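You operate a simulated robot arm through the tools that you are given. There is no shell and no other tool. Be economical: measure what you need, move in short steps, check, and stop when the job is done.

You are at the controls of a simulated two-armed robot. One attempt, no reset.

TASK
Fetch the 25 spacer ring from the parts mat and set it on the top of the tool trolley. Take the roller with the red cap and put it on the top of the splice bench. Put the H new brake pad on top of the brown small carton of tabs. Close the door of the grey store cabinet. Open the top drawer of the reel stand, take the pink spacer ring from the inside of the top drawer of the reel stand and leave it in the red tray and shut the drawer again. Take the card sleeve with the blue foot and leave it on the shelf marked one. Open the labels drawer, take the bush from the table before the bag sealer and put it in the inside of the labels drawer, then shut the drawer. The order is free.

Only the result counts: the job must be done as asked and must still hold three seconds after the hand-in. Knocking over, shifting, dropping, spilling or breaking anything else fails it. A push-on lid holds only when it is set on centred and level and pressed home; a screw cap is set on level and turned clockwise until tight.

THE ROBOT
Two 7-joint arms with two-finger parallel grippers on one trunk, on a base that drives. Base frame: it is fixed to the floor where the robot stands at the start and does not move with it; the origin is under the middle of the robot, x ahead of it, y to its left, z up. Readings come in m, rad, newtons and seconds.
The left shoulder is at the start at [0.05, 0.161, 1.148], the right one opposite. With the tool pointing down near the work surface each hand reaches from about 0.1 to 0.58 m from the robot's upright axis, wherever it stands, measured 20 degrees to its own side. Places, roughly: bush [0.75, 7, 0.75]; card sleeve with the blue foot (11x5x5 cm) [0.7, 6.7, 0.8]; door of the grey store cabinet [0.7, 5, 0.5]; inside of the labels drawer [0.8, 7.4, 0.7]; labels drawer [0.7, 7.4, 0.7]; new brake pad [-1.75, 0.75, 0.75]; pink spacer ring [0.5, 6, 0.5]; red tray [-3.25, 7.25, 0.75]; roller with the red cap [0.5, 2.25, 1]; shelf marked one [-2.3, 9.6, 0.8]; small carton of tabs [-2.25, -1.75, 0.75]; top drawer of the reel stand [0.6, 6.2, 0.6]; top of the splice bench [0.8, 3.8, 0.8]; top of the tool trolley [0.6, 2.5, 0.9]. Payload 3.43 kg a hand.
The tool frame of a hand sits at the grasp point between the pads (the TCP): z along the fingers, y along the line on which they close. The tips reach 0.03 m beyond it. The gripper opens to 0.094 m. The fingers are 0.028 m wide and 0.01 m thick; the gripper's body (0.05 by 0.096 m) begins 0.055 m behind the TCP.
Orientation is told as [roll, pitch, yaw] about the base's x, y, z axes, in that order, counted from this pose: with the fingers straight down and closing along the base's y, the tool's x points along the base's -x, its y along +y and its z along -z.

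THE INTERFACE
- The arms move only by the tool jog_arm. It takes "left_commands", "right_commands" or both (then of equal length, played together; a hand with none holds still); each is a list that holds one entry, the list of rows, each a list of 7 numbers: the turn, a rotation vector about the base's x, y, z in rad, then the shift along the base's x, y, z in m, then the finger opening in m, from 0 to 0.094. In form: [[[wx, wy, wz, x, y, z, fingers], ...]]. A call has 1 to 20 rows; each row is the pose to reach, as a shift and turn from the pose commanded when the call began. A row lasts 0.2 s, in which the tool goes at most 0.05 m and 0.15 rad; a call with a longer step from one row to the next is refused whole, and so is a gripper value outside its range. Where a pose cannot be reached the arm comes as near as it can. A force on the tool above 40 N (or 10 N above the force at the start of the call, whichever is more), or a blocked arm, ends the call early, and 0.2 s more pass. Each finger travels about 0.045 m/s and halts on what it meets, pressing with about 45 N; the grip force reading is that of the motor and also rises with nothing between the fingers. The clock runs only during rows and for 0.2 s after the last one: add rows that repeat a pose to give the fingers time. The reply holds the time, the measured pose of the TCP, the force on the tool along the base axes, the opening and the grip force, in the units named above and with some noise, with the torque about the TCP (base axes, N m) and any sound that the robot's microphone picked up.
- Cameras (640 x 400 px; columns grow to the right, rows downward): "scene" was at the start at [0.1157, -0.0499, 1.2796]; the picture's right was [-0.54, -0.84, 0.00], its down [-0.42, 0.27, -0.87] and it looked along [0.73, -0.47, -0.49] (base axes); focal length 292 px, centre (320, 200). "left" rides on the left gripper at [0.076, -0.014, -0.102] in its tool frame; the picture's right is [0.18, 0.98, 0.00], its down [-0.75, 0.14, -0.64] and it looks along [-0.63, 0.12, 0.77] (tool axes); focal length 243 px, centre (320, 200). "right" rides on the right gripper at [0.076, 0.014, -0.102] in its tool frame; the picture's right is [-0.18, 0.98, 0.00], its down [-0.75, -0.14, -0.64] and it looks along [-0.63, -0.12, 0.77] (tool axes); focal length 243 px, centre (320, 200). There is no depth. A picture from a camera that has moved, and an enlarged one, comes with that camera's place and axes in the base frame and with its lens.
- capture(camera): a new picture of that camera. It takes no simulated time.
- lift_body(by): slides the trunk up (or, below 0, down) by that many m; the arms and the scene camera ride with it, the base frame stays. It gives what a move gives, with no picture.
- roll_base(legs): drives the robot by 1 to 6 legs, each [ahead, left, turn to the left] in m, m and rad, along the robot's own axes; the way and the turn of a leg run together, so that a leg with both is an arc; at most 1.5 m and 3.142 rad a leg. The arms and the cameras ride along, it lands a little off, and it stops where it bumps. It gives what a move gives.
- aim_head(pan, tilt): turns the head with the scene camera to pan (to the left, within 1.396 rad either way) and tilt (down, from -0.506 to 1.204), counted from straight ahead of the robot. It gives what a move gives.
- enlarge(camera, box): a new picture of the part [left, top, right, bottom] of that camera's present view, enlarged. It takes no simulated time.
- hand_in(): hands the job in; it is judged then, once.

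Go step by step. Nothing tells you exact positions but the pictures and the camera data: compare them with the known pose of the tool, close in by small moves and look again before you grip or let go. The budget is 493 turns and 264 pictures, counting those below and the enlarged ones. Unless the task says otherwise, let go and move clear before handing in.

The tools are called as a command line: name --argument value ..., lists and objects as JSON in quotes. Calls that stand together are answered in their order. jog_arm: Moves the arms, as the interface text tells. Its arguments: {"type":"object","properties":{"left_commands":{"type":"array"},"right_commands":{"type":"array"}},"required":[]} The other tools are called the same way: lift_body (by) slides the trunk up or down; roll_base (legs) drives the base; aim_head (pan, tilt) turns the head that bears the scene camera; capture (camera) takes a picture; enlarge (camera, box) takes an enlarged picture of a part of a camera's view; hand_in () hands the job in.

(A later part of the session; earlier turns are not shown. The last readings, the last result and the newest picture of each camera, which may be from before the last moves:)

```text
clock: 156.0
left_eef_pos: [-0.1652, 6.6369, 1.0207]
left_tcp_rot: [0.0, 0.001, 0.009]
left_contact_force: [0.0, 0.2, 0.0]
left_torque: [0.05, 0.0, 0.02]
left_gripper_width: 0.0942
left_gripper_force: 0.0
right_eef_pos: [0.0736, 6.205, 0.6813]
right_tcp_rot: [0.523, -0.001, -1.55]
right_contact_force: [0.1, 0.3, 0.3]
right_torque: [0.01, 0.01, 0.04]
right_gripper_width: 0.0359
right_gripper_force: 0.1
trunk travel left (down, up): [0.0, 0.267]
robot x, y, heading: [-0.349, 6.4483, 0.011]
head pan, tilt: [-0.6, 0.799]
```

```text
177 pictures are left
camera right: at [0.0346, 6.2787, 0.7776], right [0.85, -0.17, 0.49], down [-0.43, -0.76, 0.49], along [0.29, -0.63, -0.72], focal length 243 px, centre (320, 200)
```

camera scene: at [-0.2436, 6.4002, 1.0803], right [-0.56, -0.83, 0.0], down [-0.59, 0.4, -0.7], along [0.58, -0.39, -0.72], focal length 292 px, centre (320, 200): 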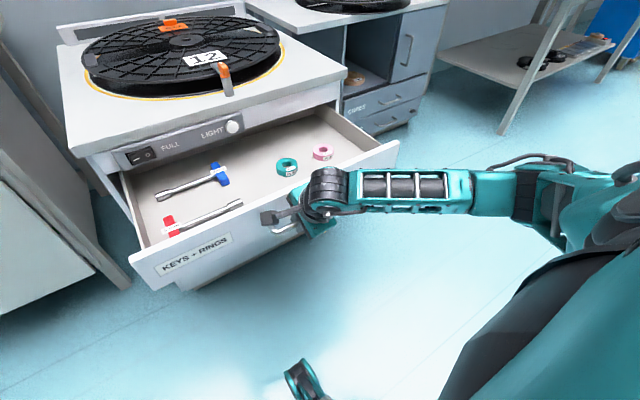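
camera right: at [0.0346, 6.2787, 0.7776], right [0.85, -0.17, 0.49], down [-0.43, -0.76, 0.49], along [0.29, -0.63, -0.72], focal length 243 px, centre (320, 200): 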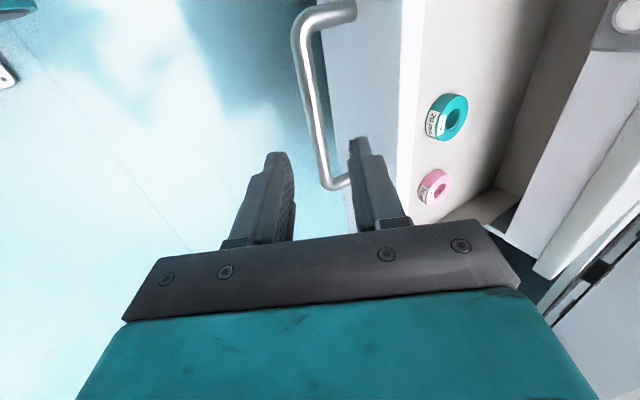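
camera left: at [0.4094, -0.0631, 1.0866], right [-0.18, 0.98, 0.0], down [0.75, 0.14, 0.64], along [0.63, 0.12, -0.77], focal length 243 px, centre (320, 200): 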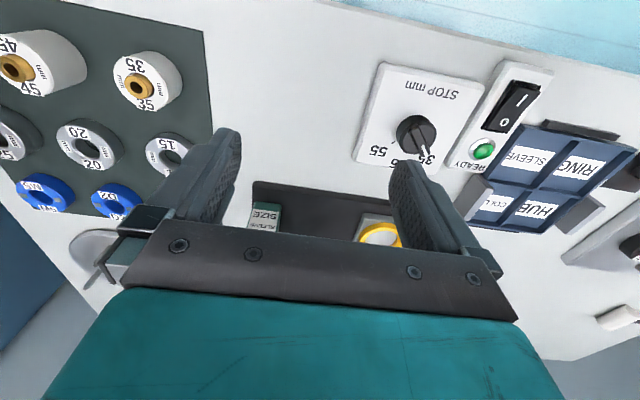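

The pink ring is at about (0.305, 6.024, 0.58). I raise and level the hand, then shift the base so that the right hand can come down over it.

jog_arm --right_commands '[[[0, 0.13, 0, 0, 0, 0.03, 0.05], [0, 0.26, 0, 0, 0, 0.05, 0.06], [0, 0.39, 0, 0, 0, 0.07, 0.07], [0, 0.524, 0, 0, 0, 0.08, 0.08], [0, 0.524, 0, 0, 0, 0.08, 0.08]]]'

roll_base --legs '[[0, -0.17, -0.01], [0.115, 0, 0]]'

capture --camera "scene"

capture --camera "right"

```text
clock: 157.2
left_eef_pos: [-0.1646, 6.6379, 1.021]
left_tcp_rot: [0.001, 0.0, 0.008]
left_contact_force: [0.1, 0.4, 0.0]
left_torque: [-0.01, -0.01, 0.0]
left_gripper_width: 0.0939
left_gripper_force: 0.0
right_eef_pos: [0.0746, 6.2054, 0.761]
right_tcp_rot: [-0.001, 0.01, -1.551]
right_contact_force: [-0.3, 0.4, -0.5]
right_torque: [0.01, -0.02, -0.02]
right_gripper_width: 0.0798
right_gripper_force: 0.0
trunk travel left (down, up): [0.0, 0.267]
robot x, y, heading: [-0.3513, 6.4447, 0.011]
head pan, tilt: [-0.6, 0.799]
```

```text
clock: 159.5
left_eef_pos: [-0.0495, 6.4679, 1.0212]
left_tcp_rot: [-0.001, -0.001, 0.005]
left_contact_force: [-0.4, 0.0, -0.7]
left_torque: [0.03, 0.02, 0.03]
left_gripper_width: 0.0942
left_gripper_force: 0.1
right_eef_pos: [0.1882, 6.0356, 0.762]
right_tcp_rot: [-0.001, 0.01, -1.554]
right_contact_force: [-1.1, 0.1, 0.2]
right_torque: [0.0, 0.0, 0.01]
right_gripper_width: 0.0802
right_gripper_force: 0.0
trunk travel left (down, up): [0.0, 0.267]
robot x, y, heading: [-0.2351, 6.278, 0.011]
head pan, tilt: [-0.6, 0.799]
```

```text
176 pictures are left
camera scene: at [-0.128, 6.2328, 1.0802], right [-0.56, -0.83, 0.0], down [-0.59, 0.4, -0.7], along [0.58, -0.39, -0.72], focal length 292 px, centre (320, 200)
```

scene: 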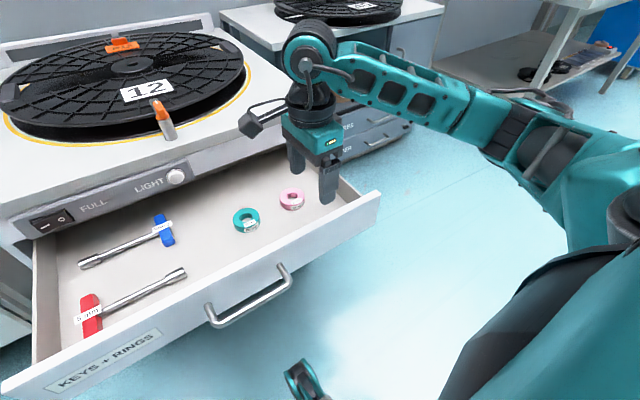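

```text
175 pictures are left
camera right: at [0.2027, 6.1113, 0.8645], right [0.99, -0.17, 0.0], down [-0.13, -0.76, 0.63], along [-0.11, -0.63, -0.77], focal length 243 px, centre (320, 200)
```

right: 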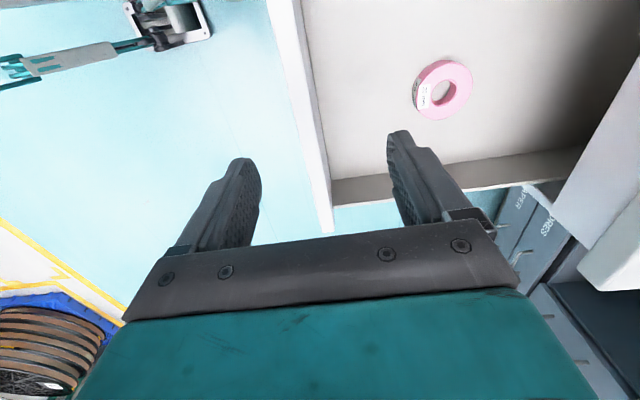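

I extend over the ring, then look again.

jog_arm --right_commands '[[[0, 0, 0, 0.04, -0.01, 0, 0.08], [0, 0, 0, 0.08, -0.02, 0, 0.08], [0, 0, 0, 0.12, -0.02, 0, 0.08], [0, 0, 0, 0.132, -0.02, -0.03, 0.08], [0, 0, 0, 0.132, -0.02, -0.07, 0.08], [0, 0, 0, 0.132, -0.02, -0.07, 0.08]]]'

capture --camera "scene"

capture --camera "right"

```text
clock: 160.9
left_eef_pos: [-0.0495, 6.4691, 1.021]
left_tcp_rot: [0.0, 0.001, 0.007]
left_contact_force: [-0.1, -0.7, 0.3]
left_torque: [-0.02, -0.04, 0.02]
left_gripper_width: 0.0938
left_gripper_force: 0.1
right_eef_pos: [0.3219, 6.0176, 0.6931]
right_tcp_rot: [0.002, 0.008, -1.555]
right_contact_force: [-1.1, -0.3, 0.1]
right_torque: [0.01, 0.01, 0.02]
right_gripper_width: 0.0803
right_gripper_force: 0.1
trunk travel left (down, up): [0.0, 0.267]
robot x, y, heading: [-0.2329, 6.2774, 0.006]
head pan, tilt: [-0.6, 0.799]
```

```text
174 pictures are left
camera scene: at [-0.128, 6.2327, 1.0802], right [-0.56, -0.83, 0.0], down [-0.59, 0.4, -0.7], along [0.58, -0.39, -0.72], focal length 292 px, centre (320, 200)
```

scene: 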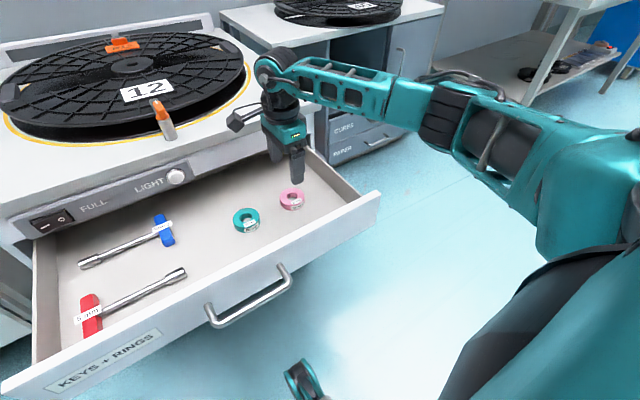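

```text
173 pictures are left
camera right: at [0.3369, 6.0918, 0.7951], right [0.99, -0.17, 0.0], down [-0.13, -0.76, 0.63], along [-0.11, -0.63, -0.77], focal length 243 px, centre (320, 200)
```

right: 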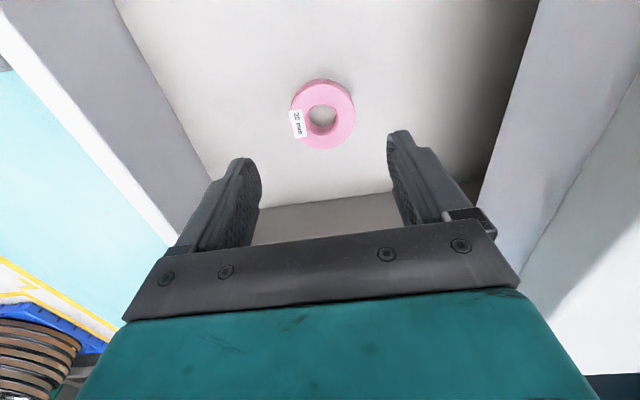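

Centred. I descend.

jog_arm --right_commands '[[[0, 0, 0, 0.002, -0.004, -0.03, 0.08], [0, 0, 0, 0.002, -0.004, -0.06, 0.08], [0, 0, 0, 0.002, -0.004, -0.075, 0.08], [0, 0, 0, 0.002, -0.004, -0.085, 0.08], [0, 0, 0, 0.002, -0.004, -0.085, 0.08]]]'

enlarge --camera "scene" --box '[220, 110, 380, 230]'

capture --camera "right"

```text
clock: 162.1
left_eef_pos: [-0.0502, 6.4687, 1.0208]
left_tcp_rot: [0.0, 0.0, 0.006]
left_contact_force: [-0.3, -0.1, 0.0]
left_torque: [-0.04, -0.01, 0.02]
left_gripper_width: 0.0941
left_gripper_force: 0.0
right_eef_pos: [0.3218, 6.0123, 0.6067]
right_tcp_rot: [0.0, 0.01, -1.555]
right_contact_force: [0.2, 0.2, -0.6]
right_torque: [0.0, 0.0, -0.02]
right_gripper_width: 0.08
right_gripper_force: 0.0
trunk travel left (down, up): [0.0, 0.267]
robot x, y, heading: [-0.2375, 6.2824, 0.008]
head pan, tilt: [-0.6, 0.799]
```

```text
3.33 times, centred on (300, 170) of scene
camera zoom: at [-0.128, 6.2328, 1.0802], right [-0.56, -0.83, 0.0], down [-0.59, 0.4, -0.7], along [0.58, -0.39, -0.72], focal length 973 px, centre (387, 300)
```

zoom: 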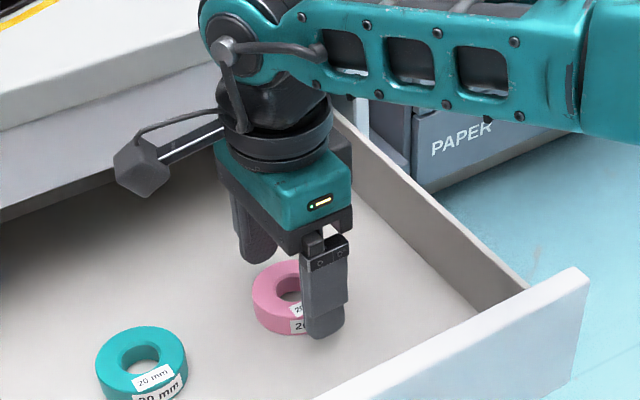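

```text
171 pictures are left
camera right: at [0.3362, 6.0874, 0.7097], right [0.99, -0.17, 0.0], down [-0.13, -0.76, 0.63], along [-0.11, -0.63, -0.77], focal length 243 px, centre (320, 200)
```

right: 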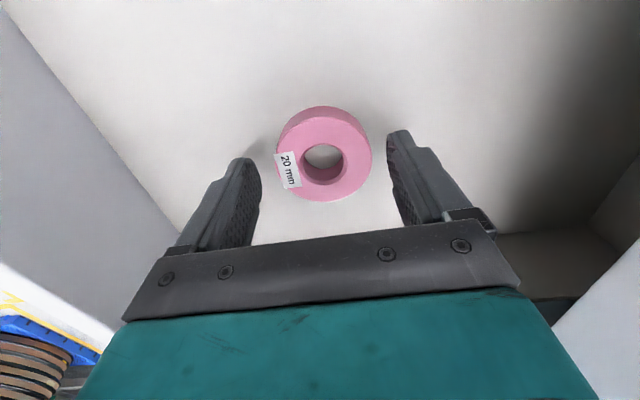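

jog_arm --right_commands '[[[0, 0, 0, 0.001, 0, -0.005, 0.08], [0, 0, 0, 0.001, 0, -0.01, 0.08], [0, 0, 0, 0.001, 0, -0.014, 0.075], [0, 0, 0, 0.001, 0, -0.014, 0.06], [0, 0, 0, 0.001, 0, -0.014, 0.05], [0, 0, 0, 0.001, 0, -0.014, 0.04], [0, 0, 0, 0.001, 0, -0.014, 0.04]]]'

enlarge --camera "scene" --box '[220, 110, 380, 230]'

capture --camera "right"

```text
clock: 163.7
left_eef_pos: [-0.0496, 6.4676, 1.0215]
left_tcp_rot: [0.0, 0.001, 0.007]
left_contact_force: [-0.8, -0.2, -0.3]
left_torque: [-0.03, 0.03, 0.01]
left_gripper_width: 0.094
left_gripper_force: 0.1
right_eef_pos: [0.3222, 6.0114, 0.5925]
right_tcp_rot: [0.001, 0.01, -1.555]
right_contact_force: [0.2, -0.8, 0.8]
right_torque: [0.03, 0.08, -0.01]
right_gripper_width: 0.0583
right_gripper_force: 45.2
trunk travel left (down, up): [0.0, 0.267]
robot x, y, heading: [-0.2342, 6.2784, 0.007]
head pan, tilt: [-0.6, 0.799]
```

```text
3.33 times, centred on (300, 170) of scene
camera zoom: at [-0.1281, 6.2328, 1.0802], right [-0.56, -0.83, 0.0], down [-0.59, 0.4, -0.7], along [0.58, -0.39, -0.72], focal length 973 px, centre (387, 300)
```

zoom: 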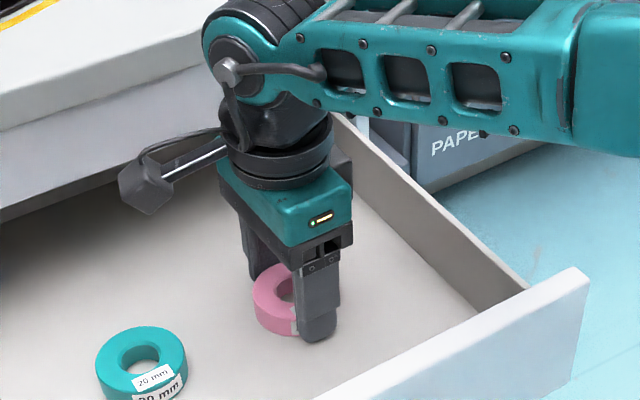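

```text
169 pictures are left
camera right: at [0.3368, 6.0871, 0.6958], right [0.99, -0.17, 0.0], down [-0.13, -0.76, 0.63], along [-0.11, -0.63, -0.77], focal length 243 px, centre (320, 200)
```

right: 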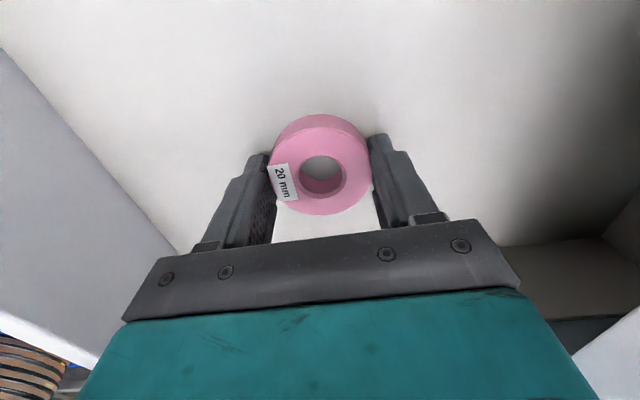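

Gripped. I lift the ring out and retract it.

jog_arm --right_commands '[[[0, 0, 0, 0, 0, 0.02, 0.04], [0, 0, 0, 0, 0, 0.06, 0.04], [0, 0, 0, 0, 0, 0.1, 0.04], [0, 0, 0, -0.02, 0, 0.14, 0.04], [0, 0, 0, -0.05, 0, 0.18, 0.04], [0, 0, 0, -0.09, 0, 0.2, 0.04], [0, 0, 0, -0.12, -0.02, 0.23, 0.04], [0, 0, 0, -0.15, -0.04, 0.26, 0.04], [0, 0, 0, -0.17, -0.07, 0.29, 0.04]]]'

capture --camera "scene"

```text
clock: 165.7
left_eef_pos: [-0.0496, 6.4674, 1.0208]
left_tcp_rot: [-0.001, 0.0, 0.004]
left_contact_force: [0.9, 0.4, -0.3]
left_torque: [0.02, 0.0, -0.02]
left_gripper_width: 0.0941
left_gripper_force: 0.1
right_eef_pos: [0.1537, 5.9424, 0.8831]
right_tcp_rot: [0.0, 0.01, -1.555]
right_contact_force: [0.0, 0.5, -1.4]
right_torque: [-0.01, -0.03, 0.0]
right_gripper_width: 0.0585
right_gripper_force: 45.3
trunk travel left (down, up): [0.0, 0.267]
robot x, y, heading: [-0.2312, 6.2783, 0.006]
head pan, tilt: [-0.6, 0.799]
```

```text
168 pictures are left
camera scene: at [-0.1281, 6.2327, 1.0802], right [-0.56, -0.83, 0.0], down [-0.59, 0.4, -0.7], along [0.58, -0.39, -0.72], focal length 292 px, centre (320, 200)
```

scene: 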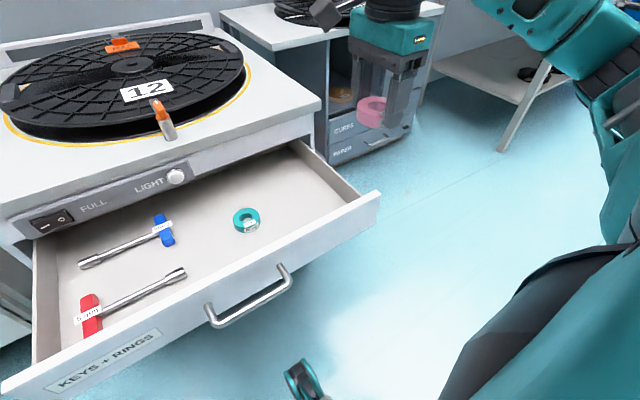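

The ring is out. I back the base off and bring the left hand down by an outside path to push the drawer shut.

roll_base --legs '[[-0.25, 0, -0.005]]'

jog_arm --left_commands '[[[0, 0, 0, 0, 0.04, -0.02, 0.06], [0, 0, 0, 0, 0.08, -0.04, 0.03], [0, 0, 0, 0, 0.12, -0.06, 0.0], [0, 0, 0, 0, 0.16, -0.08, 0.0], [0, 0, 0, 0, 0.2, -0.1, 0.0], [0, 0, 0, -0.02, 0.23, -0.13, 0.0], [0, 0, 0, -0.03, 0.24, -0.17, 0.0], [0, 0, 0, -0.04, 0.24, -0.21, 0.0], [0, 0, 0, -0.05, 0.24, -0.25, 0.0], [0, 0, 0, -0.05, 0.24, -0.29, 0.0], [0, 0, 0, -0.05, 0.24, -0.33, 0.0], [0, 0, 0, -0.05, 0.24, -0.37, 0.0], [0, 0, 0, -0.05, 0.24, -0.41, 0.0], [0, 0, 0, -0.05, 0.24, -0.45, 0.0], [0, 0, 0, -0.05, 0.24, -0.49, 0.0]]]'

```text
clock: 167.5
left_eef_pos: [-0.305, 6.4669, 1.0215]
left_tcp_rot: [0.0, 0.0, 0.003]
left_contact_force: [0.3, 0.5, 0.8]
left_torque: [0.01, -0.01, 0.0]
left_gripper_width: 0.0941
left_gripper_force: 0.1
right_eef_pos: [-0.1024, 5.9407, 0.8814]
right_tcp_rot: [0.001, 0.011, -1.557]
right_contact_force: [-0.7, 0.2, -0.7]
right_torque: [0.02, -0.03, 0.04]
right_gripper_width: 0.0585
right_gripper_force: 45.0
trunk travel left (down, up): [0.0, 0.267]
robot x, y, heading: [-0.4867, 6.2789, 0.003]
head pan, tilt: [-0.6, 0.799]
```

```text
clock: 170.7
left_eef_pos: [-0.3545, 6.7115, 0.5332]
left_tcp_rot: [0.0, 0.001, 0.005]
left_contact_force: [0.7, 0.4, -0.4]
left_torque: [-0.02, -0.03, 0.02]
left_gripper_width: 0.0
left_gripper_force: 33.1
left hand out of reach, approached as far as the arm can: row 3, 4, 5, 6, 7
right_eef_pos: [-0.1029, 5.9416, 0.8822]
right_tcp_rot: [0.001, 0.01, -1.556]
right_contact_force: [0.4, 0.1, 0.3]
right_torque: [0.0, -0.01, 0.01]
right_gripper_width: 0.058
right_gripper_force: 45.0
trunk travel left (down, up): [0.0, 0.267]
robot x, y, heading: [-0.4916, 6.2756, 0.001]
head pan, tilt: [-0.6, 0.799]
```

Now I bring the left hand forward, tilted 45°, as a pusher.

jog_arm --left_commands '[[[0, 0, 0, 0.04, 0, 0.02, 0.0], [0, 0, 0, 0.08, -0.01, 0.04, 0.0], [0, 0, 0, 0.12, -0.03, 0.05, 0.0], [0, -0.12, 0, 0.15, -0.06, 0.06, 0.0], [0, -0.24, 0, 0.18, -0.09, 0.06, 0.0], [0, -0.36, 0, 0.21, -0.12, 0.06, 0.0], [0, -0.48, 0, 0.23, -0.15, 0.06, 0.0], [0, -0.6, 0, 0.25, -0.17, 0.06, 0.0], [0, -0.72, 0, 0.265, -0.19, 0.06, 0.0], [0, -0.785, 0, 0.265, -0.19, 0.06, 0.0], [0, -0.785, 0, 0.265, -0.19, 0.06, 0.0]]]'

roll_base --legs '[[0, -0.2, 0], [0.12, 0, 0]]'

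aim_head --pan 0.2 --tilt 0.8

capture --camera "scene"

capture --camera "left"

```text
clock: 173.1
left_eef_pos: [-0.09, 6.5176, 0.5919]
left_tcp_rot: [-0.003, -0.785, 0.007]
left_contact_force: [-0.1, 0.6, 0.3]
left_torque: [-0.01, -0.01, -0.02]
left_gripper_width: 0.0001
left_gripper_force: 33.5
right_eef_pos: [-0.1036, 5.9417, 0.8825]
right_tcp_rot: [0.0, 0.01, -1.557]
right_contact_force: [-0.3, 0.6, -0.4]
right_torque: [0.01, -0.04, 0.0]
right_gripper_width: 0.0584
right_gripper_force: 45.0
trunk travel left (down, up): [0.0, 0.267]
robot x, y, heading: [-0.4915, 6.2728, 0.006]
head pan, tilt: [-0.6, 0.799]
```

```text
clock: 175.6
left_eef_pos: [0.0302, 6.3147, 0.5917]
left_tcp_rot: [-0.003, -0.786, 0.002]
left_contact_force: [0.0, 0.3, 0.0]
left_torque: [0.0, -0.01, -0.01]
left_gripper_width: 0.0
left_gripper_force: 33.2
right_eef_pos: [0.0147, 5.7393, 0.8818]
right_tcp_rot: [0.0, 0.011, -1.56]
right_contact_force: [0.3, -0.4, -1.2]
right_torque: [-0.01, 0.02, -0.01]
right_gripper_width: 0.0582
right_gripper_force: 45.0
trunk travel left (down, up): [0.0, 0.267]
robot x, y, heading: [-0.3743, 6.0761, 0.0]
head pan, tilt: [-0.6, 0.799]
```

```text
clock: 176.7
left_eef_pos: [0.0314, 6.3128, 0.5927]
left_tcp_rot: [-0.003, -0.786, 0.003]
left_contact_force: [0.1, 0.2, 0.2]
left_torque: [0.02, 0.02, 0.0]
left_gripper_width: 0.0001
left_gripper_force: 32.9
right_eef_pos: [0.0159, 5.738, 0.8813]
right_tcp_rot: [-0.001, 0.012, -1.56]
right_contact_force: [-1.0, 0.1, -0.4]
right_torque: [0.02, 0.0, 0.0]
right_gripper_width: 0.0581
right_gripper_force: 45.4
trunk travel left (down, up): [0.0, 0.267]
robot x, y, heading: [-0.3743, 6.0729, -0.003]
head pan, tilt: [0.201, 0.799]
```

```text
167 pictures are left
camera scene: at [-0.2526, 6.0913, 1.0802], right [0.2, -0.98, 0.0], down [-0.7, -0.14, -0.7], along [0.68, 0.14, -0.72], focal length 292 px, centre (320, 200)
```

scene: 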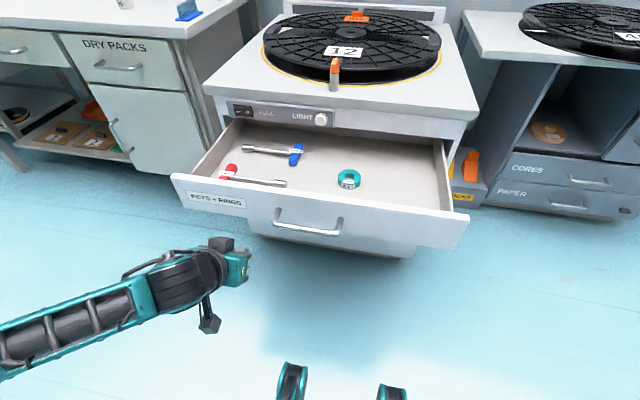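

```text
166 pictures are left
camera left: at [-0.0958, 6.299, 0.6104], right [-0.13, 0.98, -0.13], down [0.08, 0.14, 0.99], along [0.99, 0.12, -0.1], focal length 243 px, centre (320, 200)
```

left: 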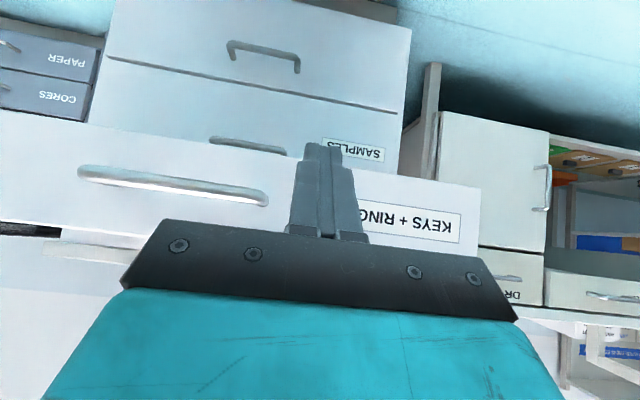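

The pusher tip is aligned with the drawer front, left of the handle. I drive forward to push it shut.

roll_base --legs '[[0.2, 0, 0]]'

capture --camera "scene"

```text
clock: 178.3
left_eef_pos: [0.2265, 6.3123, 0.5919]
left_tcp_rot: [-0.005, -0.784, 0.0]
left_contact_force: [-1.0, 0.8, -0.1]
left_torque: [0.0, 0.04, 0.01]
left_gripper_width: 0.0
left_gripper_force: 33.1
right_eef_pos: [0.2123, 5.7379, 0.882]
right_tcp_rot: [0.0, 0.01, -1.56]
right_contact_force: [-0.1, 0.5, -1.0]
right_torque: [0.0, 0.0, 0.02]
right_gripper_width: 0.0581
right_gripper_force: 45.0
trunk travel left (down, up): [0.0, 0.267]
robot x, y, heading: [-0.1743, 6.076, -0.001]
head pan, tilt: [0.201, 0.799]
```

```text
165 pictures are left
camera scene: at [-0.0558, 6.0911, 1.0802], right [0.2, -0.98, 0.0], down [-0.7, -0.14, -0.7], along [0.68, 0.14, -0.72], focal length 292 px, centre (320, 200)
```

scene: 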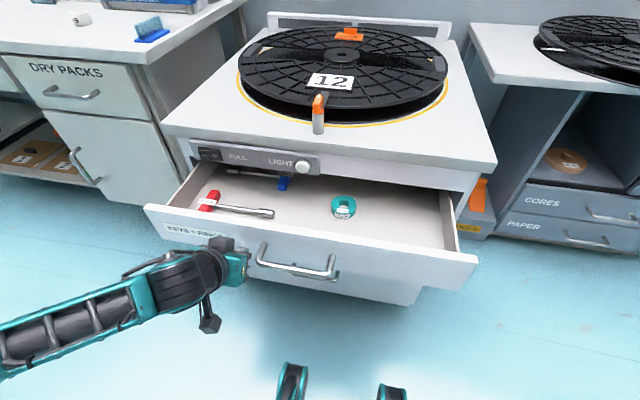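

roll_base --legs '[[0.12, 0, 0]]'

capture --camera "scene"

```text
clock: 179.5
left_eef_pos: [0.3489, 6.3148, 0.5924]
left_tcp_rot: [-0.002, -0.786, 0.005]
left_contact_force: [0.8, 0.1, -0.9]
left_torque: [0.0, -0.01, -0.01]
left_gripper_width: 0.0002
left_gripper_force: 32.8
right_eef_pos: [0.3351, 5.7399, 0.8826]
right_tcp_rot: [-0.002, 0.01, -1.557]
right_contact_force: [0.2, 0.6, -0.8]
right_torque: [-0.05, -0.03, -0.02]
right_gripper_width: 0.0581
right_gripper_force: 45.2
trunk travel left (down, up): [0.0, 0.267]
robot x, y, heading: [-0.0543, 6.0748, 0.004]
head pan, tilt: [0.201, 0.799]
```

```text
164 pictures are left
camera scene: at [0.066, 6.0918, 1.0802], right [0.2, -0.98, 0.0], down [-0.7, -0.15, -0.7], along [0.68, 0.14, -0.72], focal length 292 px, centre (320, 200)
```

scene: 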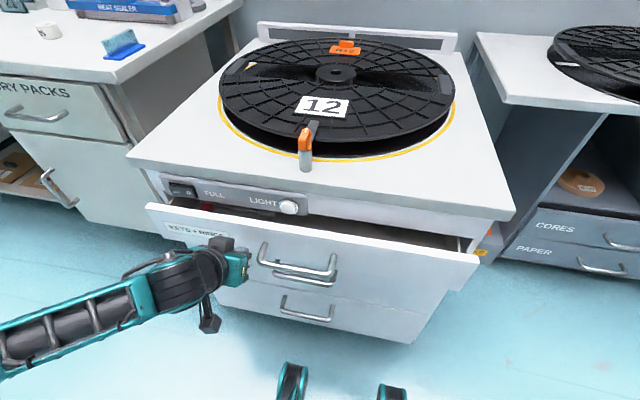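

roll_base --legs '[[0.035, 0, 0]]'

roll_base --legs '[[0.025, 0, 0]]'

capture --camera "scene"

```text
clock: 180.4
left_eef_pos: [0.3822, 6.3163, 0.5917]
left_tcp_rot: [-0.005, -0.786, 0.006]
left_contact_force: [-0.1, -0.8, 0.3]
left_torque: [0.07, -0.02, 0.01]
left_gripper_width: 0.0001
left_gripper_force: 32.4
right_eef_pos: [0.3684, 5.7411, 0.8825]
right_tcp_rot: [0.0, 0.009, -1.558]
right_contact_force: [-0.1, 0.7, -0.8]
right_torque: [0.01, 0.03, 0.01]
right_gripper_width: 0.0584
right_gripper_force: 44.7
trunk travel left (down, up): [0.0, 0.267]
robot x, y, heading: [-0.0201, 6.0753, 0.004]
head pan, tilt: [0.201, 0.799]
```

```text
clock: 181.3
left_eef_pos: [0.3988, 6.3154, 0.5911]
left_tcp_rot: [-0.006, -0.774, 0.006]
left_contact_force: [0.0, -1.3, -0.4]
left_torque: [0.01, 0.01, 0.03]
left_gripper_width: 0.0001
left_gripper_force: 33.2
right_eef_pos: [0.3905, 5.74, 0.8826]
right_tcp_rot: [0.001, 0.009, -1.557]
right_contact_force: [-0.3, -0.5, -0.7]
right_torque: [-0.01, 0.03, 0.0]
right_gripper_width: 0.0582
right_gripper_force: 45.4
trunk travel left (down, up): [0.0, 0.267]
robot x, y, heading: [0.0042, 6.0787, 0.01]
head pan, tilt: [0.201, 0.799]
stopped in leg 1: the force on the tool passed its limit (the readings are from after the stop); the commanded pose is now the measured one
```

```text
163 pictures are left
camera scene: at [0.1202, 6.0923, 1.0802], right [0.2, -0.98, 0.0], down [-0.7, -0.15, -0.7], along [0.68, 0.14, -0.72], focal length 292 px, centre (320, 200)
```

scene: 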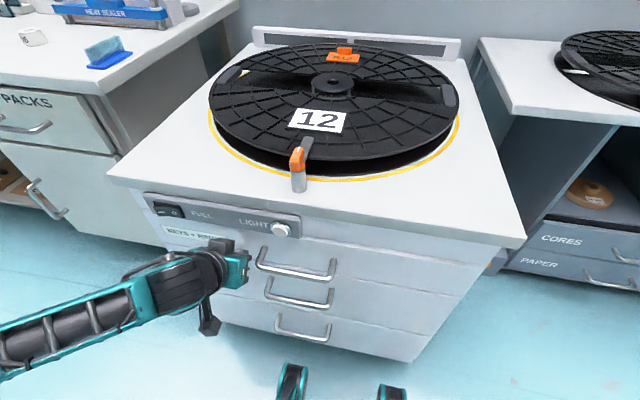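

The drawer is shut. I back off, raise the left hand, and look at the sealer bench for the card sleeve with the blue foot.

roll_base --legs '[[-0.4, 0, -0.01], [0, 0.5, 0]]'

jog_arm --left_commands '[[[0, 0.12, 0, 0, 0, 0.04, 0.02], [0, 0.24, 0, 0, 0, 0.08, 0.04], [0, 0.36, 0, 0, 0, 0.12, 0.06], [0, 0.48, 0, -0.02, 0, 0.16, 0.08], [0, 0.6, 0, -0.04, 0, 0.2, 0.094], [0, 0.72, 0, -0.06, 0, 0.24, 0.094], [0, 0.774, 0, -0.08, 0, 0.28, 0.094], [0, 0.774, 0, -0.1, 0, 0.32, 0.094], [0, 0.774, 0, -0.12, 0, 0.36, 0.094]]]'

aim_head --pan 0.1 --tilt 0.4

capture --camera "scene"

```text
clock: 186.3
left_eef_pos: [-0.0009, 6.8176, 0.5908]
left_tcp_rot: [-0.004, -0.774, 0.01]
left_contact_force: [0.8, 0.3, 0.0]
left_torque: [0.06, -0.01, 0.0]
left_gripper_width: 0.0
left_gripper_force: 32.4
right_eef_pos: [-0.0074, 6.2434, 0.8811]
right_tcp_rot: [0.001, 0.011, -1.553]
right_contact_force: [0.5, 0.6, -0.5]
right_torque: [0.0, 0.0, -0.02]
right_gripper_width: 0.0585
right_gripper_force: 45.4
trunk travel left (down, up): [0.0, 0.267]
robot x, y, heading: [-0.3963, 6.5782, 0.007]
head pan, tilt: [0.201, 0.799]
```

```text
clock: 188.3
left_eef_pos: [-0.1223, 6.8205, 0.9523]
left_tcp_rot: [0.003, 0.0, 0.009]
left_contact_force: [0.4, 1.0, -0.4]
left_torque: [-0.02, 0.0, 0.0]
left_gripper_width: 0.0941
left_gripper_force: 0.1
right_eef_pos: [-0.0086, 6.2444, 0.8807]
right_tcp_rot: [0.0, 0.008, -1.554]
right_contact_force: [0.4, -0.7, -1.0]
right_torque: [-0.01, 0.0, 0.0]
right_gripper_width: 0.0585
right_gripper_force: 44.8
trunk travel left (down, up): [0.0, 0.267]
robot x, y, heading: [-0.4013, 6.5795, 0.012]
head pan, tilt: [0.201, 0.799]
```

```text
clock: 189.2
left_eef_pos: [-0.1217, 6.8198, 0.9513]
left_tcp_rot: [0.002, -0.002, 0.007]
left_contact_force: [0.1, 0.5, 0.6]
left_torque: [0.0, 0.04, -0.03]
left_gripper_width: 0.094
left_gripper_force: 0.0
right_eef_pos: [-0.0081, 6.2428, 0.8814]
right_tcp_rot: [0.001, 0.008, -1.553]
right_contact_force: [0.2, -0.3, -0.5]
right_torque: [0.01, 0.0, 0.02]
right_gripper_width: 0.0583
right_gripper_force: 44.4
trunk travel left (down, up): [0.0, 0.267]
robot x, y, heading: [-0.3952, 6.5793, 0.005]
head pan, tilt: [0.099, 0.4]
```

```text
162 pictures are left
camera scene: at [-0.2655, 6.5875, 1.1153], right [0.11, -0.99, 0.0], down [-0.39, -0.04, -0.92], along [0.92, 0.1, -0.39], focal length 292 px, centre (320, 200)
```

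scene: 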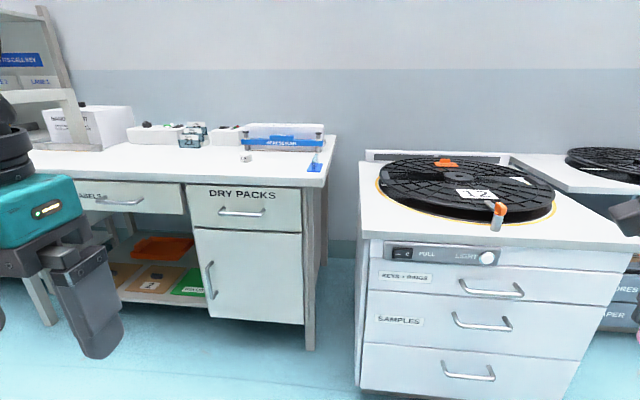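

enlarge --camera "scene" --box '[120, 100, 360, 220]'

```text
2.67 times, centred on (240, 160) of scene
camera zoom: at [-0.2655, 6.5875, 1.1153], right [0.11, -0.99, 0.0], down [-0.39, -0.04, -0.92], along [0.92, 0.1, -0.39], focal length 778 px, centre (533, 307)
```

zoom: 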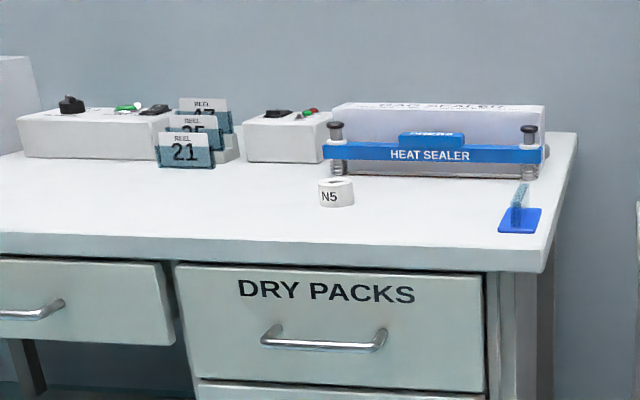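

The sleeve is best taken by the right hand later, so I deliver the pink ring first. I turn around towards the red tray and look.

roll_base --legs '[[-0.2, 0, 0], [0, 0, 1.5], [0, 0, 1.4]]'

aim_head --pan 0.0 --tilt 0.25

capture --camera "scene"

```text
clock: 197.8
left_eef_pos: [-0.9247, 6.4204, 0.9512]
left_tcp_rot: [0.001, -0.001, 2.866]
left_contact_force: [-0.1, 0.5, 0.3]
left_torque: [0.0, -0.01, 0.02]
left_gripper_width: 0.0939
left_gripper_force: 0.0
right_eef_pos: [-0.8723, 7.006, 0.8813]
right_tcp_rot: [-0.001, 0.01, 1.306]
right_contact_force: [-0.6, -0.6, -0.4]
right_torque: [0.0, -0.03, -0.03]
right_gripper_width: 0.0585
right_gripper_force: 45.1
trunk travel left (down, up): [0.0, 0.267]
robot x, y, heading: [-0.5941, 6.5803, 2.869]
head pan, tilt: [0.099, 0.4]
```

```text
clock: 198.5
left_eef_pos: [-0.9244, 6.4207, 0.9515]
left_tcp_rot: [0.001, -0.002, 2.866]
left_contact_force: [-1.1, -0.4, -0.1]
left_torque: [-0.01, 0.02, 0.01]
left_gripper_width: 0.0939
left_gripper_force: 0.0
right_eef_pos: [-0.8743, 7.0063, 0.8834]
right_tcp_rot: [-0.001, 0.009, 1.307]
right_contact_force: [0.1, 0.0, -0.3]
right_torque: [0.03, -0.01, 0.01]
right_gripper_width: 0.0582
right_gripper_force: 44.9
trunk travel left (down, up): [0.0, 0.267]
robot x, y, heading: [-0.5945, 6.5748, 2.869]
head pan, tilt: [0.0, 0.25]
```

```text
160 pictures are left
camera scene: at [-0.7217, 6.6123, 1.1293], right [0.27, 0.96, 0.0], down [0.24, -0.07, -0.97], along [-0.93, 0.26, -0.25], focal length 292 px, centre (320, 200)
```

scene: 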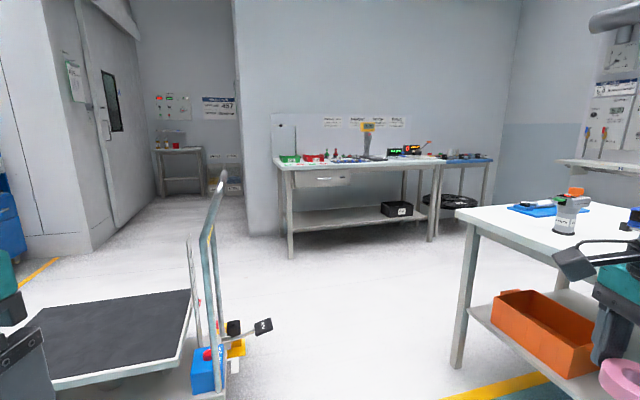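

Between me and the far bench are a platform cart (left) and a table (right). I zoom in on the bench and the passage.

enlarge --camera "scene" --box '[260, 110, 500, 260]'

enlarge --camera "scene" --box '[20, 160, 340, 400]'

```text
2.67 times, centred on (380, 185) of scene
camera zoom: at [-0.7217, 6.6123, 1.1293], right [0.27, 0.96, 0.0], down [0.24, -0.07, -0.97], along [-0.93, 0.26, -0.25], focal length 778 px, centre (160, 240)
```

zoom: 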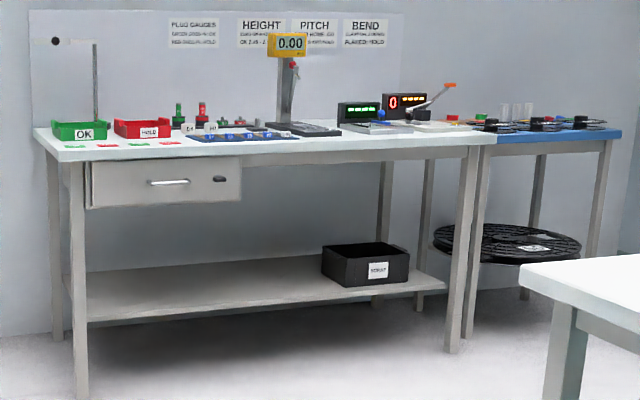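

```text
1.67 times, centred on (180, 280) of scene
camera zoom: at [-0.7217, 6.6123, 1.1293], right [0.27, 0.96, 0.0], down [0.24, -0.07, -0.97], along [-0.93, 0.26, -0.25], focal length 486 px, centre (553, 67)
```

zoom: 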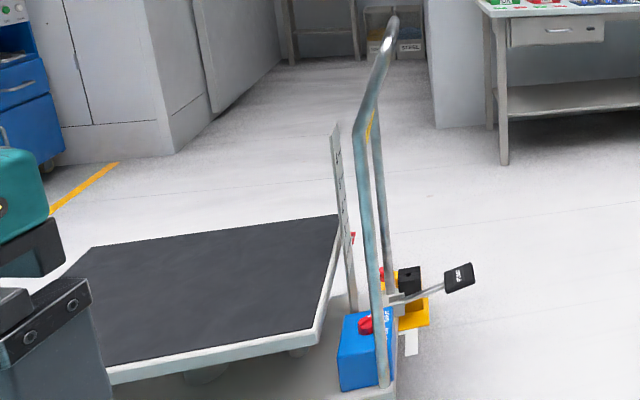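

There is a passage at y≈7.06 between the cart's pedal and the table. I square up, raise the trunk so that the arms clear things, and tuck the right hand in.

lift_body --by 0.2

roll_base --legs '[[0, 0, 0.272], [0, -0.49, 0]]'

jog_arm --right_commands '[[[0, 0, 0, 0.02, -0.03, 0.01, 0.04], [0, 0, 0, 0.04, -0.06, 0.02, 0.04], [0, 0, 0, 0.06, -0.09, 0.03, 0.04], [0, 0, 0, 0.08, -0.12, 0.04, 0.04]]]'

aim_head --pan 0.0 --tilt 0.5

capture --camera "scene"

```text
clock: 200.7
left_eef_pos: [-0.9247, 6.4222, 1.1516]
left_tcp_rot: [0.001, -0.002, 2.865]
left_contact_force: [-1.1, -0.5, 0.4]
left_torque: [-0.02, 0.02, -0.01]
left_gripper_width: 0.0943
left_gripper_force: 0.1
right_eef_pos: [-0.8732, 7.0063, 1.0811]
right_tcp_rot: [-0.001, 0.007, 1.307]
right_contact_force: [0.2, -0.1, -0.2]
right_torque: [-0.02, 0.02, -0.01]
right_gripper_width: 0.0581
right_gripper_force: 45.3
trunk travel left (down, up): [-0.2, 0.067]
robot x, y, heading: [-0.5915, 6.5785, 2.867]
head pan, tilt: [0.0, 0.25]
```

```text
clock: 204.5
left_eef_pos: [-0.8704, 6.8301, 1.1513]
left_tcp_rot: [0.002, 0.0, -3.142]
left_contact_force: [-0.4, 0.6, 0.3]
left_torque: [-0.02, 0.0, -0.01]
left_gripper_width: 0.0942
left_gripper_force: 0.1
right_eef_pos: [-0.9828, 7.4092, 1.0816]
right_tcp_rot: [-0.002, 0.01, 1.582]
right_contact_force: [0.1, -0.5, -0.9]
right_torque: [-0.01, 0.0, 0.01]
right_gripper_width: 0.0583
right_gripper_force: 44.7
trunk travel left (down, up): [-0.2, 0.067]
robot x, y, heading: [-0.5956, 7.0687, -3.14]
head pan, tilt: [0.0, 0.25]
```

```text
clock: 205.5
left_eef_pos: [-0.8704, 6.8292, 1.1508]
left_tcp_rot: [0.002, -0.001, -3.142]
left_contact_force: [0.4, -0.5, 0.7]
left_torque: [-0.02, 0.0, 0.0]
left_gripper_width: 0.0941
left_gripper_force: 0.0
right_eef_pos: [-0.901, 7.2892, 1.1213]
right_tcp_rot: [0.001, 0.009, 1.58]
right_contact_force: [0.0, 0.0, -0.3]
right_torque: [0.03, 0.0, -0.01]
right_gripper_width: 0.0585
right_gripper_force: 44.6
trunk travel left (down, up): [-0.2, 0.067]
robot x, y, heading: [-0.5953, 7.0713, -3.138]
head pan, tilt: [0.0, 0.25]
```

```text
clock: 206.3
left_eef_pos: [-0.871, 6.8299, 1.151]
left_tcp_rot: [0.002, -0.003, -3.142]
left_contact_force: [0.4, 0.5, -0.4]
left_torque: [0.0, 0.0, -0.03]
left_gripper_width: 0.094
left_gripper_force: 0.0
right_eef_pos: [-0.9001, 7.2903, 1.1218]
right_tcp_rot: [0.001, 0.008, 1.582]
right_contact_force: [1.0, -0.2, -0.7]
right_torque: [-0.02, -0.01, 0.01]
right_gripper_width: 0.0581
right_gripper_force: 45.1
trunk travel left (down, up): [-0.2, 0.067]
robot x, y, heading: [-0.5925, 7.0701, -3.142]
head pan, tilt: [0.0, 0.499]
```

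```text
157 pictures are left
camera scene: at [-0.7249, 7.0698, 1.3062], right [0.0, 1.0, 0.0], down [0.48, 0.0, -0.88], along [-0.88, 0.0, -0.48], focal length 292 px, centre (320, 200)
```

scene: 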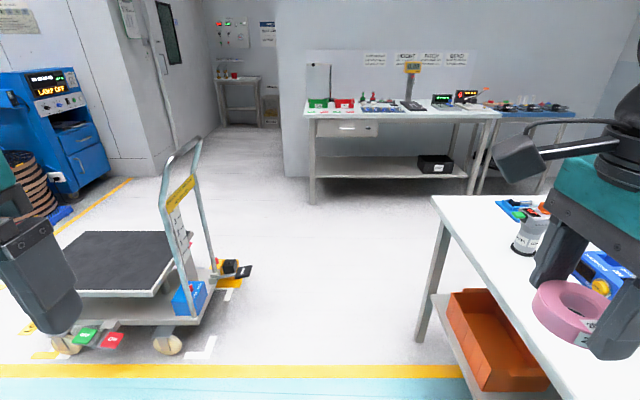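

The lane is clear at y≈7.07. I drive ahead and check.

roll_base --legs '[[0.75, 0, 0]]'

capture --camera "scene"

```text
clock: 210.3
left_eef_pos: [-1.6168, 6.8296, 1.1503]
left_tcp_rot: [0.001, 0.001, -3.142]
left_contact_force: [-0.8, -0.8, 0.1]
left_torque: [-0.04, 0.03, -0.01]
left_gripper_width: 0.094
left_gripper_force: 0.0
right_eef_pos: [-1.6478, 7.2901, 1.1222]
right_tcp_rot: [0.0, 0.009, 1.58]
right_contact_force: [-0.2, -0.5, -1.0]
right_torque: [0.01, 0.01, 0.01]
right_gripper_width: 0.0581
right_gripper_force: 45.0
trunk travel left (down, up): [-0.2, 0.067]
robot x, y, heading: [-1.3391, 7.0682, -3.134]
head pan, tilt: [0.0, 0.499]
```

```text
156 pictures are left
camera scene: at [-1.4715, 7.0688, 1.3061], right [0.0, 1.0, 0.0], down [0.48, 0.0, -0.88], along [-0.88, 0.0, -0.48], focal length 292 px, centre (320, 200)
```

scene: 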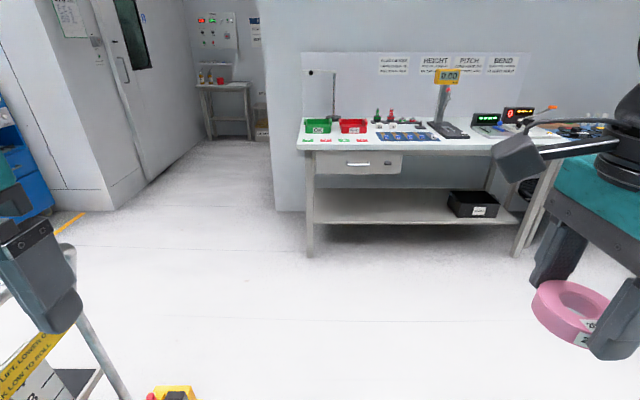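

Clear. The red HOLD tray is near (-3.24, 7.26). I drive up to the bench.

roll_base --legs '[[1.25, 0, -0.006]]'

aim_head --pan -0.2 --tilt 0.7

capture --camera "scene"

```text
clock: 216.5
left_eef_pos: [-2.8421, 6.8314, 1.1519]
left_tcp_rot: [0.002, 0.0, 3.139]
left_contact_force: [0.1, -0.1, 0.6]
left_torque: [-0.03, 0.0, -0.03]
left_gripper_width: 0.0942
left_gripper_force: 0.2
right_eef_pos: [-2.869, 7.2905, 1.1213]
right_tcp_rot: [-0.001, 0.007, 1.576]
right_contact_force: [0.0, 0.3, -1.1]
right_torque: [-0.02, -0.03, 0.02]
right_gripper_width: 0.0581
right_gripper_force: 45.4
trunk travel left (down, up): [-0.2, 0.067]
robot x, y, heading: [-2.5614, 7.0688, 3.142]
head pan, tilt: [0.0, 0.499]
```

```text
clock: 217.2
left_eef_pos: [-2.8409, 6.8303, 1.1526]
left_tcp_rot: [0.002, -0.002, 3.138]
left_contact_force: [-0.4, 0.4, -0.9]
left_torque: [-0.03, -0.03, 0.0]
left_gripper_width: 0.094
left_gripper_force: 0.1
right_eef_pos: [-2.8678, 7.2904, 1.1237]
right_tcp_rot: [-0.001, 0.009, 1.576]
right_contact_force: [-0.1, -0.4, -1.0]
right_torque: [0.0, 0.01, -0.02]
right_gripper_width: 0.0581
right_gripper_force: 44.6
trunk travel left (down, up): [-0.2, 0.067]
robot x, y, heading: [-2.5647, 7.0707, 3.133]
head pan, tilt: [-0.201, 0.7]
```

```text
155 pictures are left
camera scene: at [-2.6862, 7.087, 1.2885], right [0.2, 0.98, 0.0], down [0.63, -0.13, -0.77], along [-0.75, 0.15, -0.64], focal length 292 px, centre (320, 200)
```

scene: 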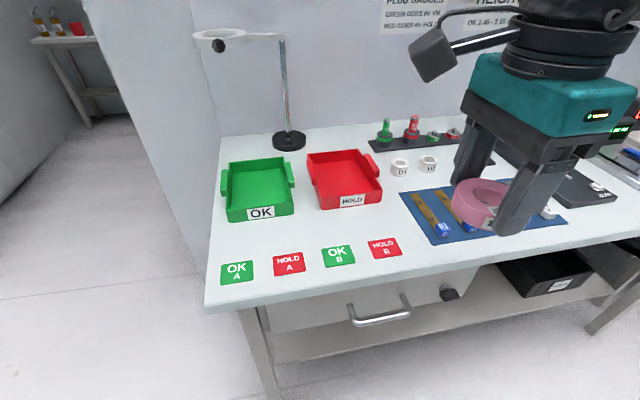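

The red tray's centre is about (-3.29, 7.27). I creep a little nearer and extend the right hand over it.

roll_base --legs '[[0.09, 0, 0]]'

jog_arm --right_commands '[[[0, 0, 0, -0.04, 0.0, 0, 0.04], [0, 0, 0, -0.08, 0.0, 0, 0.04], [0, 0, 0, -0.12, 0, 0, 0.04], [0, 0, 0, -0.16, 0, 0.0, 0.04], [0, 0, 0, -0.2, -0.005, 0.0, 0.04], [0, 0, 0, -0.24, -0.01, 0, 0.04], [0, 0, 0, -0.28, -0.015, -0.02, 0.04], [0, 0, 0, -0.31, -0.015, -0.05, 0.04], [0, 0, 0, -0.31, -0.015, -0.09, 0.04], [0, 0, 0, -0.31, -0.015, -0.13, 0.04], [0, 0, 0, -0.31, -0.015, -0.13, 0.04]]]'

capture --camera "scene"

capture --camera "right"

```text
clock: 218.3
left_eef_pos: [-2.9298, 6.8311, 1.1506]
left_tcp_rot: [0.003, 0.001, 3.138]
left_contact_force: [-0.2, -0.7, 0.7]
left_torque: [0.02, -0.03, 0.02]
left_gripper_width: 0.0939
left_gripper_force: 0.0
right_eef_pos: [-2.9592, 7.2908, 1.122]
right_tcp_rot: [-0.001, 0.008, 1.578]
right_contact_force: [0.0, -0.8, -1.3]
right_torque: [0.03, -0.04, 0.03]
right_gripper_width: 0.0581
right_gripper_force: 44.8
trunk travel left (down, up): [-0.2, 0.067]
robot x, y, heading: [-2.6567, 7.0694, 3.141]
head pan, tilt: [-0.201, 0.7]
```

```text
clock: 220.7
left_eef_pos: [-2.9299, 6.8303, 1.1514]
left_tcp_rot: [0.002, -0.002, 3.138]
left_contact_force: [0.0, 0.6, -0.3]
left_torque: [-0.02, -0.01, -0.03]
left_gripper_width: 0.0938
left_gripper_force: 0.0
right_eef_pos: [-3.2689, 7.2761, 0.9892]
right_tcp_rot: [0.0, 0.008, 1.576]
right_contact_force: [0.1, -0.2, 0.4]
right_torque: [-0.02, -0.01, 0.01]
right_gripper_width: 0.0579
right_gripper_force: 44.8
trunk travel left (down, up): [-0.2, 0.067]
robot x, y, heading: [-2.6546, 7.0704, 3.137]
head pan, tilt: [-0.201, 0.7]
```

```text
154 pictures are left
camera scene: at [-2.7755, 7.0872, 1.2885], right [0.2, 0.98, 0.0], down [0.63, -0.13, -0.77], along [-0.75, 0.15, -0.64], focal length 292 px, centre (320, 200)
```

scene: 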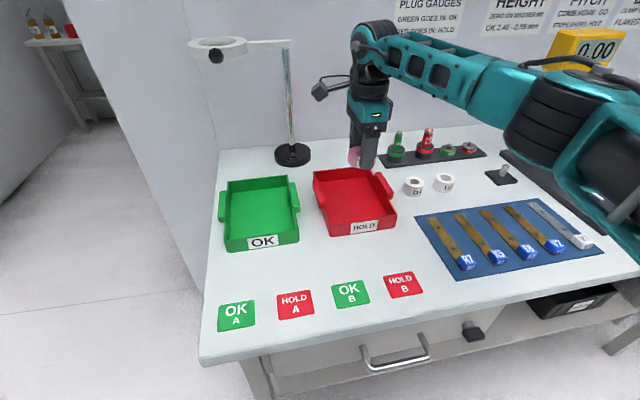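

```text
153 pictures are left
camera right: at [-3.2807, 7.1999, 1.0925], right [-0.98, 0.18, 0.0], down [0.14, 0.76, 0.64], along [0.11, 0.63, -0.77], focal length 243 px, centre (320, 200)
```

right: 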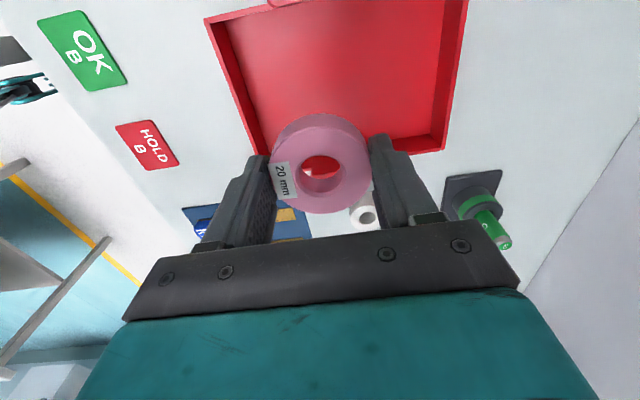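

The tray's centre is about (-3.295, 7.262). I centre and lower.

jog_arm --right_commands '[[[0, 0, 0, -0.015, -0.007, 0, 0.04], [0, 0, 0, -0.026, -0.013, -0.02, 0.04], [0, 0, 0, -0.026, -0.013, -0.06, 0.04], [0, 0, 0, -0.026, -0.013, -0.09, 0.04], [0, 0, 0, -0.026, -0.013, -0.105, 0.04], [0, 0, 0, -0.026, -0.013, -0.105, 0.04]]]'

enlarge --camera "scene" --box '[280, 100, 460, 250]'

```text
clock: 222.1
left_eef_pos: [-2.93, 6.8311, 1.1524]
left_tcp_rot: [0.002, -0.002, 3.138]
left_contact_force: [0.1, 0.0, 1.1]
left_torque: [0.02, 0.01, -0.01]
left_gripper_width: 0.0941
left_gripper_force: 0.0
right_eef_pos: [-3.2909, 7.2646, 0.8862]
right_tcp_rot: [-0.001, 0.009, 1.578]
right_contact_force: [-0.2, 0.7, -0.5]
right_torque: [0.03, -0.04, 0.01]
right_gripper_width: 0.0582
right_gripper_force: 45.4
trunk travel left (down, up): [-0.2, 0.067]
robot x, y, heading: [-2.6519, 7.0684, 3.138]
head pan, tilt: [-0.201, 0.7]
```

```text
2.67 times, centred on (370, 175) of scene
camera zoom: at [-2.7757, 7.0875, 1.2885], right [0.2, 0.98, 0.0], down [0.63, -0.13, -0.76], along [-0.75, 0.15, -0.64], focal length 778 px, centre (187, 267)
```

zoom: 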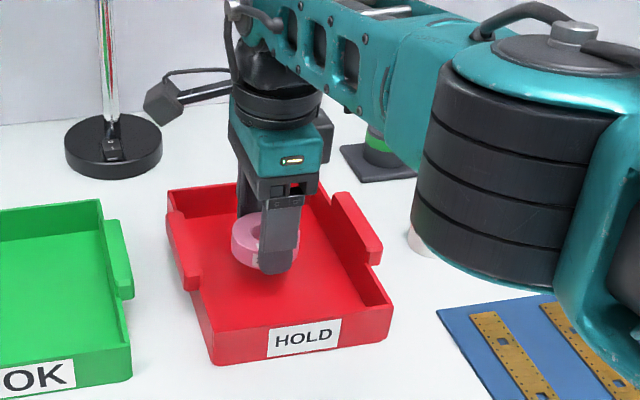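

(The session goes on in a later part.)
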